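You operate a simulated robot arm through the tools that you are given. There is no shell and no other tool. Be economical: measure what you need, move in short steps, check, and stop when the job is done.

Carry out the task below with a simulated robot arm. There is one attempt and no reset: what you move stays moved.

TASK
Shut the spacer drawer.
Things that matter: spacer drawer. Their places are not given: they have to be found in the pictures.

It is judged by the outcome, as a careful person would: the job done as asked, and still so three seconds after it is handed in. It fails if anything else is knocked over, pushed out of place, dropped, spilled or broken.

THE ROBOT
A 6-joint arm with a two-finger parallel gripper, fixed in place. Base frame: the origin is at the foot of the arm, x ahead of it, y to its left, z up. Lengths are in mm, angles in degrees, forces in N, time in s.
With the tool pointing down near the work surface it reaches from about 220 to 620 mm from the base axis. Its first joint turns from -66.0 to 66.0 degrees. Payload 2.7 kg.
Tool frame: the origin (TCP) lies between the finger pads and is the grasp point; the fingertips stand 23 mm ahead of it; z points along the fingers, y is the line along which they close. The gripper opens to 94 mm. The fingers are 38 mm wide and 10 mm thick; the gripper's body (54 by 96 mm) begins 39 mm behind the TCP.
Orientation is that of the tool frame in the base frame, as [roll, pitch, yaw] about the fixed x, y, z axes, in that order (R = Rz(yaw) Ry(pitch) Rx(roll)). With the fingers straight down and closing along the base's y, the tool's x points along the base's -x, its y along +y and its z along -z.

THE INTERFACE
- The arm moves only by the tool send_rows. Its argument "rows" is a list of rows, each a list of 3 entries, a list of its own where there are three numbers: the opening, from 0 (shut) to 1 (fully open), then the shift along the tool's x, y, z in mm, then the turn, a rotation vector about the tool's x, y, z in degrees. In form: [[hand, [x, y, z], [rx, ry, rz]], ...]. A call has 1 to 8 rows; each row shifts and turns the commanded pose from where the row before left it, along the tool's axes as they then stand. A row lasts 0.2 s, in which the tool goes at most 50 mm and 8.6 degrees; a call with a longer step from one row to the next is refused whole, and so is a gripper value outside its range. A pose out of reach is approached as far as the arm can. The call stops where the force on the tool passes 40 N (or 10 N more than at its start, if that is more) or the arm is blocked; 0.2 s more then pass. The fingers move at their own pace (about 45 mm/s each) and stop on an object; they squeeze with about 26 N. The grip force told is the motor's: it shows also when the fingers shut on nothing. Time passes only in rows, and 0.2 s behind the last, so rows that do not move let the fingers close. It gives the time, the measured TCP pose, the force on the tool (base axes), the opening and the grip force at its end, in the units of the frame above (readings bear some noise).
- Cameras (640 x 400 px; columns grow to the right, rows downward): "scene" is fixed at [46, -417.2, 1399.9]; the picture's right is [0.94, -0.33, 0.00], its down [-0.20, -0.56, -0.80] and it looks along [0.27, 0.76, -0.59] (base axes); focal length 371 px, centre (320, 200). "wrist" rides on the gripper at [-39, 0, -44] in the tool frame; the picture's right is [0.00, -1.00, 0.00], its down [0.97, 0.00, -0.24] and it looks along [0.24, 0.00, 0.97] (tool axes); focal length 218 px, centre (320, 200).
- snapshot(camera): a new picture of that camera. No time passes.
- measure_at(camera, pixels): for up to 12 pixels [column, row] of the newest picture of that camera ("zoom" is the newest enlarged one), the place [x, y, z] in the base frame of the surface seen there, good to about 2 mm. No time passes.
- enlarge(camera, box): a new picture of the part [left, top, right, bottom] of that camera's present view, enlarged. No time passes.
- hand_in(): hands the job in; it is judged then, once.

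Work in short steps. Measure before you move; look again where a grasp or a placing could have gone wrong, and mend it. You have 60 turns and 26 pictures in all, the two below and enlarged ones among them. Open the gripper and draw the arm clear of the work before you hand the job in, unless the task says otherwise; then end with one line.

The tools are called after "Emit:" as a command line: name --argument value ..., lists and objects as JSON in quotes. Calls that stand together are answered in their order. send_rows: Moves the arm, as the interface text tells. Its arguments: {"type":"object","properties":{"rows":{"type":"array"}},"required":["rows"]} The other tools are called the same way: snapshot (camera) takes a picture; measure_at (camera, pixels) gives the place of the surface under pixels of a picture; enlarge (camera, box) takes an enlarged picture of a part of a camera's view; hand_in () hands the job in.

At the start:

```text
time_s: 0.0
tcp_pos: [317.5, 369.3, 911.2]
ee_rot: [180.0, 0.0, -180.0]
ft_force: [0.0, 0.4, -0.2]
grip_width: 94.2
finger_force: 0.1
```

scene: 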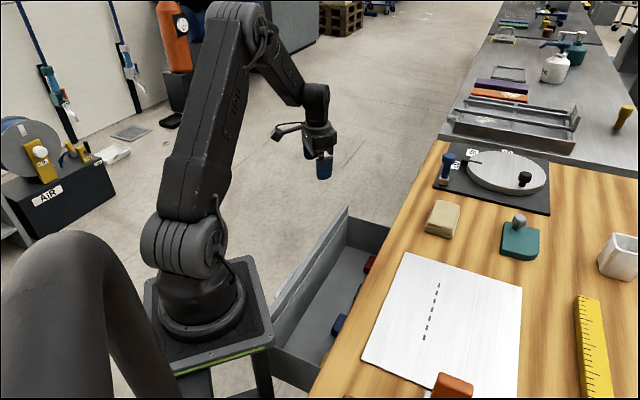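
wrist: 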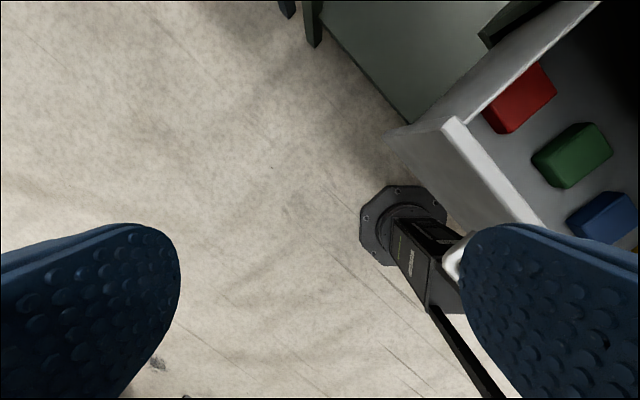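

The open drawer shows in the scene picture around (345,210)-(275,350). I will enlarge that part and measure the wrist view.

Emit:
enlarge --camera "scene" --box '[230, 180, 450, 400]'

Emit:
measure_at --camera "scene" --pixels '[[346, 208], [276, 343], [310, 275], [388, 226], [340, 250], [285, 300], [305, 385], [360, 330], [435, 150], [300, 340], [400, 250], [340, 230]]'

Emit:
measure_at --camera "wrist" --pixels '[[450, 125], [405, 140], [525, 215], [480, 170], [520, 90], [590, 10], [400, 60], [600, 215], [445, 240], [460, 260], [400, 210], [570, 150]]'

```text
1.82 times, centred on (340, 290) of scene
```

zoom: 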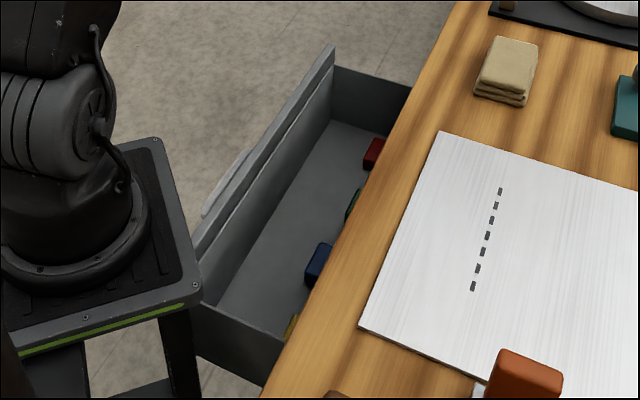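

```text
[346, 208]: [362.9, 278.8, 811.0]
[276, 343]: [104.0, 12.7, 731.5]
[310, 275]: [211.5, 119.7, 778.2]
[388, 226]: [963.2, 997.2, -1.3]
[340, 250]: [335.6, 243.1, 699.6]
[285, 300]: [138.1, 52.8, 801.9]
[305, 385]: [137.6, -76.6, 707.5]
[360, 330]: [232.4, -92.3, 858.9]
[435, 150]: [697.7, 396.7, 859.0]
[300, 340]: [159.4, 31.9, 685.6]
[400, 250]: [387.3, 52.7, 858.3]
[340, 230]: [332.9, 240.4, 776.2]
```

```text
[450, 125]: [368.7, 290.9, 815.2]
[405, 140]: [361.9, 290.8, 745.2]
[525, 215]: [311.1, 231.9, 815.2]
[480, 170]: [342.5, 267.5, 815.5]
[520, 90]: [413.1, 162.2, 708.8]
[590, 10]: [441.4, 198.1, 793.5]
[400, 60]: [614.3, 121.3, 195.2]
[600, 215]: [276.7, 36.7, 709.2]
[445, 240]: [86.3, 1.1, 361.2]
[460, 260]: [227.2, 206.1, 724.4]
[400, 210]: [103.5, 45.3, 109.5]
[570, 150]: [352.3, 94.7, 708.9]
```

The panel top is near z=815 and the bench top near 858. Now I measure the handle, the bench edge and the panel ends to get the closing direction and travel.

Emit:
measure_at --camera "zoom" --pixels '[[245, 155], [225, 185], [207, 213], [333, 50], [196, 250], [190, 285], [415, 82], [370, 170], [265, 385], [325, 290], [450, 15], [250, 190]]'

Emit:
measure_at --camera "wrist" --pixels '[[452, 262], [465, 240], [395, 125], [440, 170], [500, 230], [595, 3], [550, 30], [510, 20], [380, 90], [465, 30], [330, 15], [630, 60]]'

```text
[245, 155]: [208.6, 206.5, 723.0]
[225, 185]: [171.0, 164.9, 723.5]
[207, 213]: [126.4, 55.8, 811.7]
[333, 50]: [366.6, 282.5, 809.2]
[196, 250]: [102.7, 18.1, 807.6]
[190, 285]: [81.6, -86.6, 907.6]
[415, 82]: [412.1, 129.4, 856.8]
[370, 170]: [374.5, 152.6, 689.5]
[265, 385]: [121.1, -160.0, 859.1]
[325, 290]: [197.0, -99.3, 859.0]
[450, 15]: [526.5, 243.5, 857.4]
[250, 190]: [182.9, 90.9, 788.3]
```

```text
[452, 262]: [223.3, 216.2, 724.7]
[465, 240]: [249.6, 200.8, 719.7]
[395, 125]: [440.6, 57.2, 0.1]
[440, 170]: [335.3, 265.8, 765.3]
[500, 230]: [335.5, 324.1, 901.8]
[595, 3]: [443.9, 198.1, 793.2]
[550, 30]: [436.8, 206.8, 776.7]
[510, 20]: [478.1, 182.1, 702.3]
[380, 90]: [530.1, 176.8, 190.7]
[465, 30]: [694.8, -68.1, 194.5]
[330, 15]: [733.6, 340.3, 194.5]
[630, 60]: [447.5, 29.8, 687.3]
```

Base-frame geometry: the drawer closes along d≈(0.707,-0.707). Panel's outer face is at d≈49, the handle's front at d≈0 (s≈240–311, z≈724), and the bench edge at d≈200. I'll turn the tool 45° so that its x axis points along -d, with the fingers partly open.

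Emit:
send_rows --rows '[[0.4, [0, 0, 0], [0, 0, 7.5]], [0.4, [0, 0, 0], [0, 0, 7.5]], [0.4, [0, 0, 0], [0, 0, 7.5]], [0.4, [0, 0, 0], [0, 0, 7.5]], [0.4, [0, 0, 0], [0, 0, 7.5]], [0.4, [0, 0, 0], [0, 0, 7.5]], [0.4, [20, 0, 0], [0, 0, 0]]]'

```text
time_s: 1.6
tcp_pos: [303.7, 384.1, 912.9]
ee_rot: [-179.9, 0.1, 134.9]
ft_force: [-0.1, 0.4, 0.6]
grip_width: 37.6
finger_force: 0.1
```

The turn came out as planned: s=486, d=-57. Next I slide along -s to the handle's middle, still high.

Emit:
send_rows --rows '[[0.4, [0, -35, 0], [0, 0, 0]], [0.4, [0, -35, 0], [0, 0, 0]], [0.4, [0, -35, 0], [0, 0, 0]], [0.4, [0, -35, 0], [0, 0, 0]], [0.4, [0, -35, 0], [0, 0, 0]], [0.4, [0, -36, 0], [0, 0, 0]]]'

Emit:
snapshot --camera "wrist"

Emit:
snapshot --camera "scene"

```text
time_s: 3.0
tcp_pos: [167.1, 228.3, 909.8]
ee_rot: [180.0, -0.1, 135.0]
ft_force: [-0.8, 0.1, 0.6]
grip_width: 37.4
finger_force: 0.1
out of reach, approached as far as the arm can: row 5, 6
```

```text
22 pictures are left
```

wrist: 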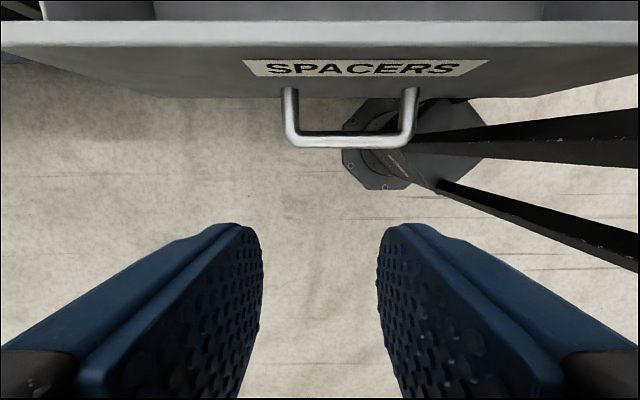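

```text
21 pictures are left
```

scene: 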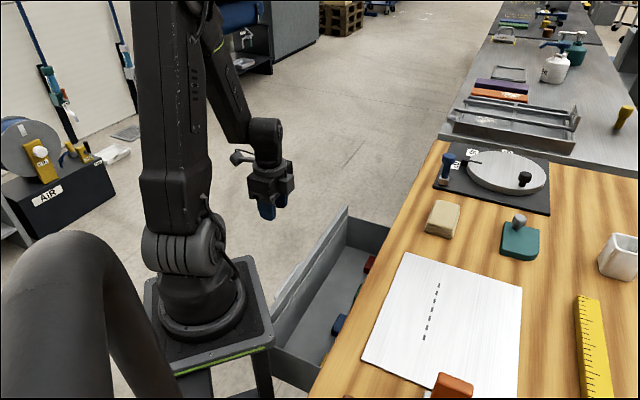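

The panel reads "SPACERS", with the handle bar at (350,138). I measure the bar.

Emit:
measure_at --camera "wrist" --pixels '[[310, 140], [350, 139], [400, 139], [350, 146], [290, 95], [412, 95], [320, 25], [320, 60], [320, 90]]'

```text
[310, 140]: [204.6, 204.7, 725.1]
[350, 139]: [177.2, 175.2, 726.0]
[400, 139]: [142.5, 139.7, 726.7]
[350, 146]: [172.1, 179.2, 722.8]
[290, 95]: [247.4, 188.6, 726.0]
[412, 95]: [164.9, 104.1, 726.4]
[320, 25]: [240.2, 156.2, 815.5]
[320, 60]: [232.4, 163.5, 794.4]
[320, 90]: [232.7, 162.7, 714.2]
```

The bar is centred at s≈248, its front at d≈-5, z≈722. I descend in front of it, TCP at d≈-43.

Emit:
send_rows --rows '[[0.4, [0, 0, 35], [0, 0, 0]], [0.4, [0, 0, 35], [0, 0, 0]], [0.4, [0, 0, 35], [0, 0, 0]], [0.4, [0, 0, 30], [0, 0, 0]], [0.4, [0, -10, 30], [0, 0, 0]], [0.4, [0, -10, 20], [0, 0, 0]], [0.4, [0, 0, 0], [0, 0, 0]]]'

Emit:
snapshot --camera "wrist"

```text
time_s: 4.6
tcp_pos: [152.8, 218.3, 727.9]
ee_rot: [179.9, 0.1, 135.0]
ft_force: [0.2, -0.5, 0.8]
grip_width: 37.7
finger_force: 0.1
```

```text
20 pictures are left
```

wrist: 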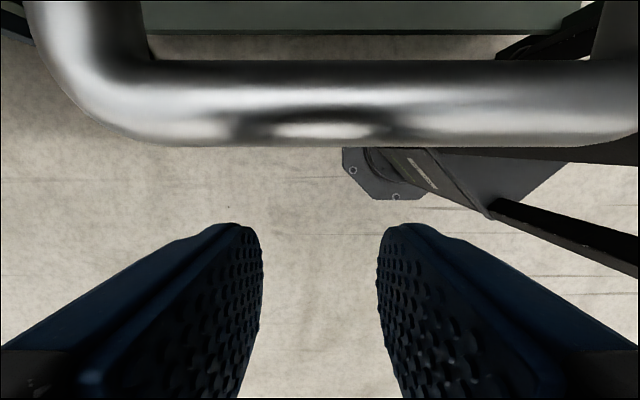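

The bar spans the view ahead of both fingers. I centre by -12 mm and start pushing along -x (tool) gently.

Emit:
send_rows --rows '[[0.4, [0, -12, 0], [0, 0, 0]], [0.4, [-10, 0, 0], [0, 0, 0]], [0.4, [-10, 0, 0], [0, 0, 0]], [0.4, [-10, 0, 0], [0, 0, 0]], [0.4, [-10, 0, 0], [0, 0, 0]], [0.4, [-10, 0, 0], [0, 0, 0]], [0.4, [-10, 0, 0], [0, 0, 0]]]'

Emit:
snapshot --camera "scene"

```text
time_s: 6.2
tcp_pos: [189.4, 166.1, 727.9]
ee_rot: [179.9, 0.0, 135.0]
ft_force: [-1.7, 0.4, -0.4]
grip_width: 37.1
finger_force: 0.1
out of reach, approached as far as the arm can: row 5
```

```text
19 pictures are left
```

scene: 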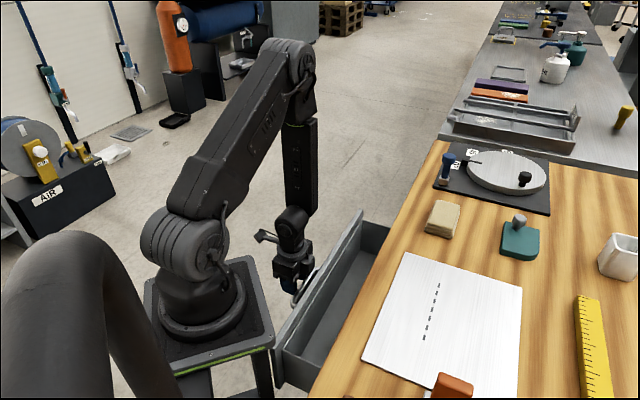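

The drawer is sliding in with little force (TCP d≈16). I keep pushing.

Emit:
send_rows --rows '[[0.4, [-12, 0, 0], [0, 0, 0]], [0.4, [-12, 0, 0], [0, 0, 0]], [0.4, [-12, 0, 0], [0, 0, 0]], [0.4, [-12, 0, 0], [0, 0, 0]], [0.4, [-12, 0, 0], [0, 0, 0]], [0.4, [-12, 0, 0], [0, 0, 0]]]'

Emit:
snapshot --camera "scene"

Emit:
snapshot --camera "wrist"

```text
time_s: 7.6
tcp_pos: [239.9, 114.3, 728.8]
ee_rot: [180.0, 0.0, 134.9]
ft_force: [-1.1, 0.9, -1.0]
grip_width: 37.6
finger_force: 0.1
```

```text
18 pictures are left
```

scene: 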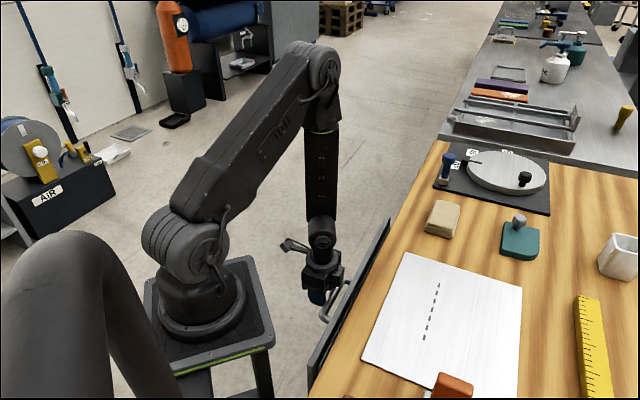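

```text
17 pictures are left
```

wrist: 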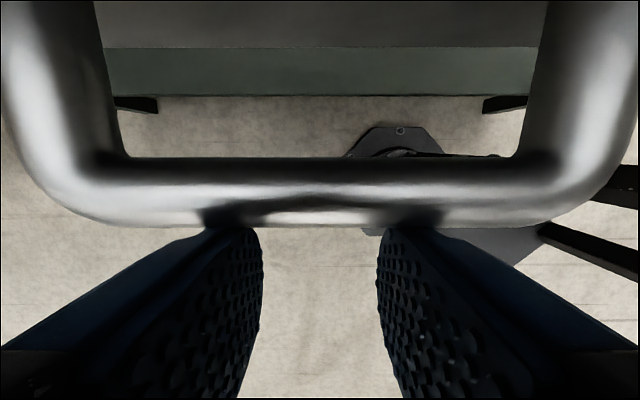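

The panel is now near d≈160 and the fingers sit squarely on the bar. I continue in small steps until it is blocked.

Emit:
send_rows --rows '[[0.4, [-7, 0, 0], [0, 0, 0]], [0.4, [-7, 0, 0], [0, 0, 0]], [0.4, [-5, 0, 0], [0, 0, 0]], [0.4, [-5, 0, 0], [0, 0, 0]], [0.4, [-4, 0, 0], [0, 0, 0]], [0.4, [-4, 0, 0], [0, 0, 0]]]'

Emit:
snapshot --camera "scene"

```text
time_s: 9.0
tcp_pos: [262.2, 93.0, 727.8]
ee_rot: [-179.8, -0.2, 135.3]
ft_force: [-13.1, 16.6, -4.5]
grip_width: 39.4
finger_force: 1.9
```

```text
16 pictures are left
```

scene: 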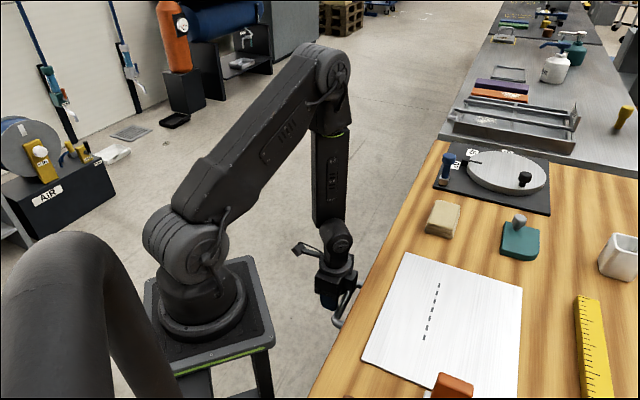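

Force rose to 21 N at d≈120, which suggests the stop. I push a few mm more to confirm.

Emit:
send_rows --rows '[[0.4, [-1, 0, 0], [0, 0, 0]], [0.4, [-1, 0, 0], [0, 0, 0]], [0.4, [-1, 0, 0], [0, 0, 0]]]'

Emit:
snapshot --camera "wrist"

```text
time_s: 9.5
tcp_pos: [262.6, 92.6, 728.3]
ee_rot: [-179.7, -0.2, 135.5]
ft_force: [-3.6, 8.3, 0.8]
grip_width: 38.8
finger_force: 1.0
stopped in row 2: the force on the tool passed its limit (the readings are from after the stop); the commanded pose is now the measured one
```

```text
15 pictures are left
```

wrist: 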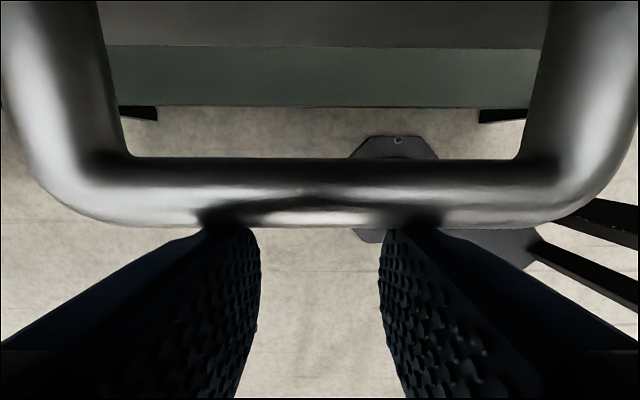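

The drawer has stopped firmly at d≈120. I back off along +x and rise clear, then check.

Emit:
send_rows --rows '[[0.4, [15, 0, 0], [0, 0, 0]], [0.4, [30, 0, 0], [0, 0, 0]], [0.4, [35, 0, 0], [0, 0, 0]], [0.4, [35, 0, 0], [0, 0, 0]], [0.4, [0, 30, -30], [0, 0, 0]], [0.4, [0, 30, -40], [0, 0, 0]], [0.4, [0, 30, -40], [0, 0, 0]], [0.4, [0, 0, -20], [0, 0, 0]]]'

Emit:
snapshot --camera "wrist"

Emit:
snapshot --camera "scene"

```text
time_s: 11.3
tcp_pos: [238.1, 228.0, 846.4]
ee_rot: [-179.6, -0.3, 135.3]
ft_force: [0.0, -0.3, 0.2]
grip_width: 37.5
finger_force: 0.1
out of reach, approached as far as the arm can: row 5
```

```text
14 pictures are left
```

wrist: 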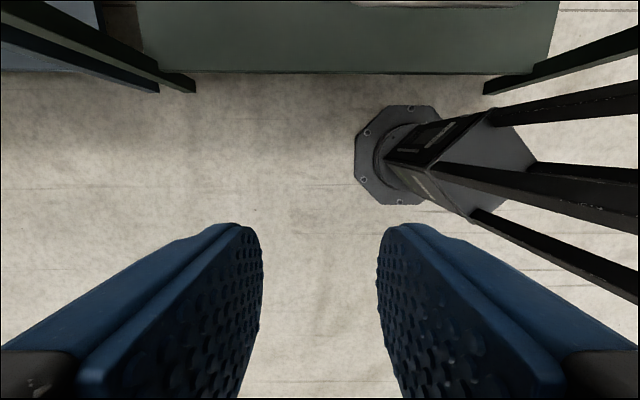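

```text
13 pictures are left
```

scene: 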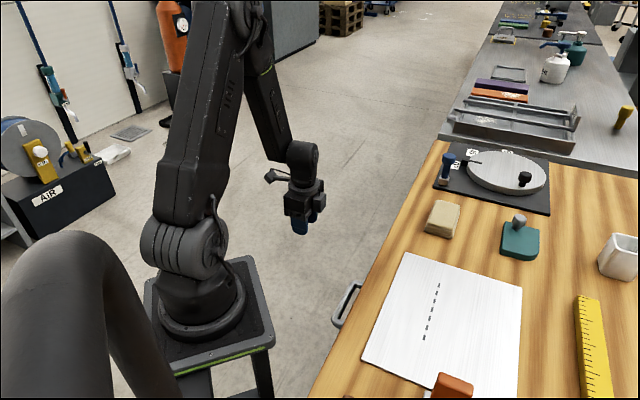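

The panel is now hidden under the bench edge. I tilt the wrist camera toward it to verify it is fully shut.

Emit:
send_rows --rows '[[0.4, [0, 25, -10], [0, -8, 0]], [0.4, [0, 25, 0], [0, -8, 0]], [0.4, [0, 25, 0], [0, -8, 0]], [0.4, [0, 25, 0], [0, -8, 0]], [0.4, [0, 0, 0], [0, -8, 0]], [0.4, [0, 0, 0], [0, -8, 0]], [0.4, [0, 0, 0], [0, -8, 0]]]'

Emit:
snapshot --camera "wrist"

```text
time_s: 12.9
tcp_pos: [323.0, 295.2, 858.7]
ee_rot: [-179.4, 55.8, 135.7]
ft_force: [0.1, 0.2, 0.5]
grip_width: 37.5
finger_force: 0.1
out of reach, approached as far as the arm can: row 6, 7
```

```text
12 pictures are left
```

wrist: 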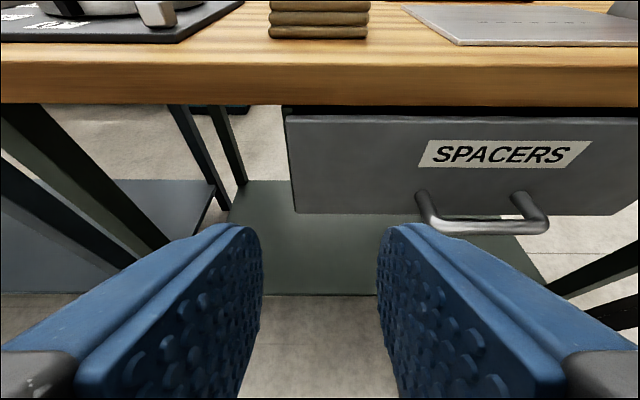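

Now the panel's left edge near (288,120) is in view; I enlarge it and measure for any gap.

Emit:
enlarge --camera "wrist" --box '[260, 80, 420, 220]'

Emit:
measure_at --camera "wrist" --pixels '[[300, 150], [400, 150], [600, 180], [286, 120], [295, 108], [350, 113], [350, 90], [470, 228], [284, 140]]'

```text
2.86 times, centred on (340, 150) of wrist
```

zoom: 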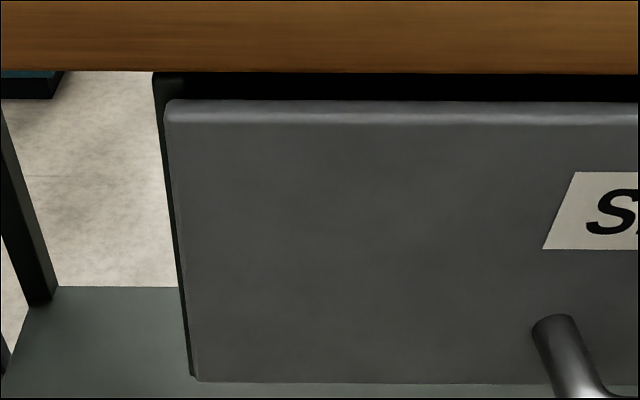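

```text
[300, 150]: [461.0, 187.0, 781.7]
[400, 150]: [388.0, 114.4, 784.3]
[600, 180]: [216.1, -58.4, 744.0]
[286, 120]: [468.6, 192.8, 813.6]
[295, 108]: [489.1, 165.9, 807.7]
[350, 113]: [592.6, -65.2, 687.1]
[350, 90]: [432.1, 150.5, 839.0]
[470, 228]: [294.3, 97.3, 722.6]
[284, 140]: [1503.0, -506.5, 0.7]
```

Panel face is at d≈194, and its thickness (~15 mm) puts its back at ≈209. I check the cabinet front edge in the enlarged view.

Emit:
measure_at --camera "zoom" --pixels '[[157, 85], [155, 78], [160, 110], [168, 170], [165, 80], [175, 80], [180, 300], [190, 370], [185, 90], [172, 108], [300, 104], [230, 80]]'

```text
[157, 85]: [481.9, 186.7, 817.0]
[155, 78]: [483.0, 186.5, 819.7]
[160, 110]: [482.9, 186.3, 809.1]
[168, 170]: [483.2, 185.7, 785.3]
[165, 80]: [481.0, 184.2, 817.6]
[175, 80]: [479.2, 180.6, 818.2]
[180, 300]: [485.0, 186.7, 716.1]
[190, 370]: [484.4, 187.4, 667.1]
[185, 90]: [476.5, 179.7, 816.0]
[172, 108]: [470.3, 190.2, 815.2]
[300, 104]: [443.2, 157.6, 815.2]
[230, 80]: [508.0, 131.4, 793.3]
```

The cabinet front is at d≈209.5 and the panel's back at ≈209.6, so the drawer is fully shut. I open the gripper and draw back along the tool axis.

Emit:
send_rows --rows '[[1, [0, 0, -20], [0, 0, 0]], [1, [0, 0, -20], [0, 0, 0]], [1, [0, 0, -20], [0, 0, 0]], [1, [0, 0, 0], [0, 0, 0]], [1, [0, 0, 0], [0, 0, 0]]]'

Emit:
snapshot --camera "wrist"

Emit:
snapshot --camera "scene"

```text
time_s: 14.1
tcp_pos: [329.9, 304.7, 891.0]
ee_rot: [-179.4, 55.7, 135.9]
ft_force: [0.6, -0.1, 1.0]
grip_width: 94.1
finger_force: 0.0
out of reach, approached as far as the arm can: row 1, 2, 3
```

```text
10 pictures are left
```

wrist: 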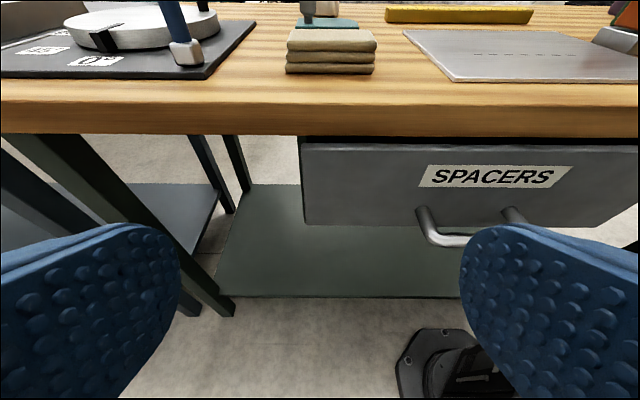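

```text
9 pictures are left
```

scene: 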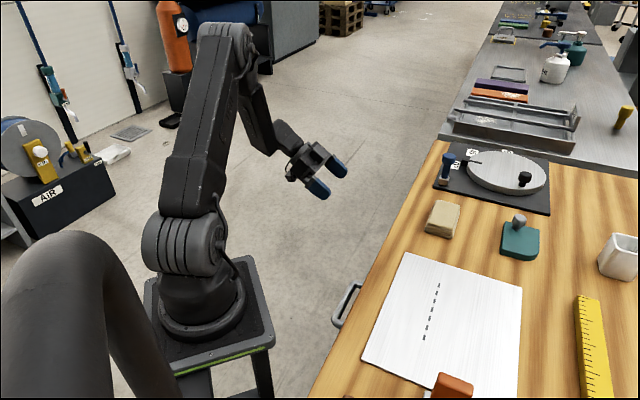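

The drawer is still shut, the arm is clear, and nothing else has moved, so I hand in.

Emit:
hand_in

```text
The job is handed in.
```

The spacer drawer is fully shut: its front panel measures flush against the cabinet, nothing else on the bench moved, and the arm is clear with the gripper open.
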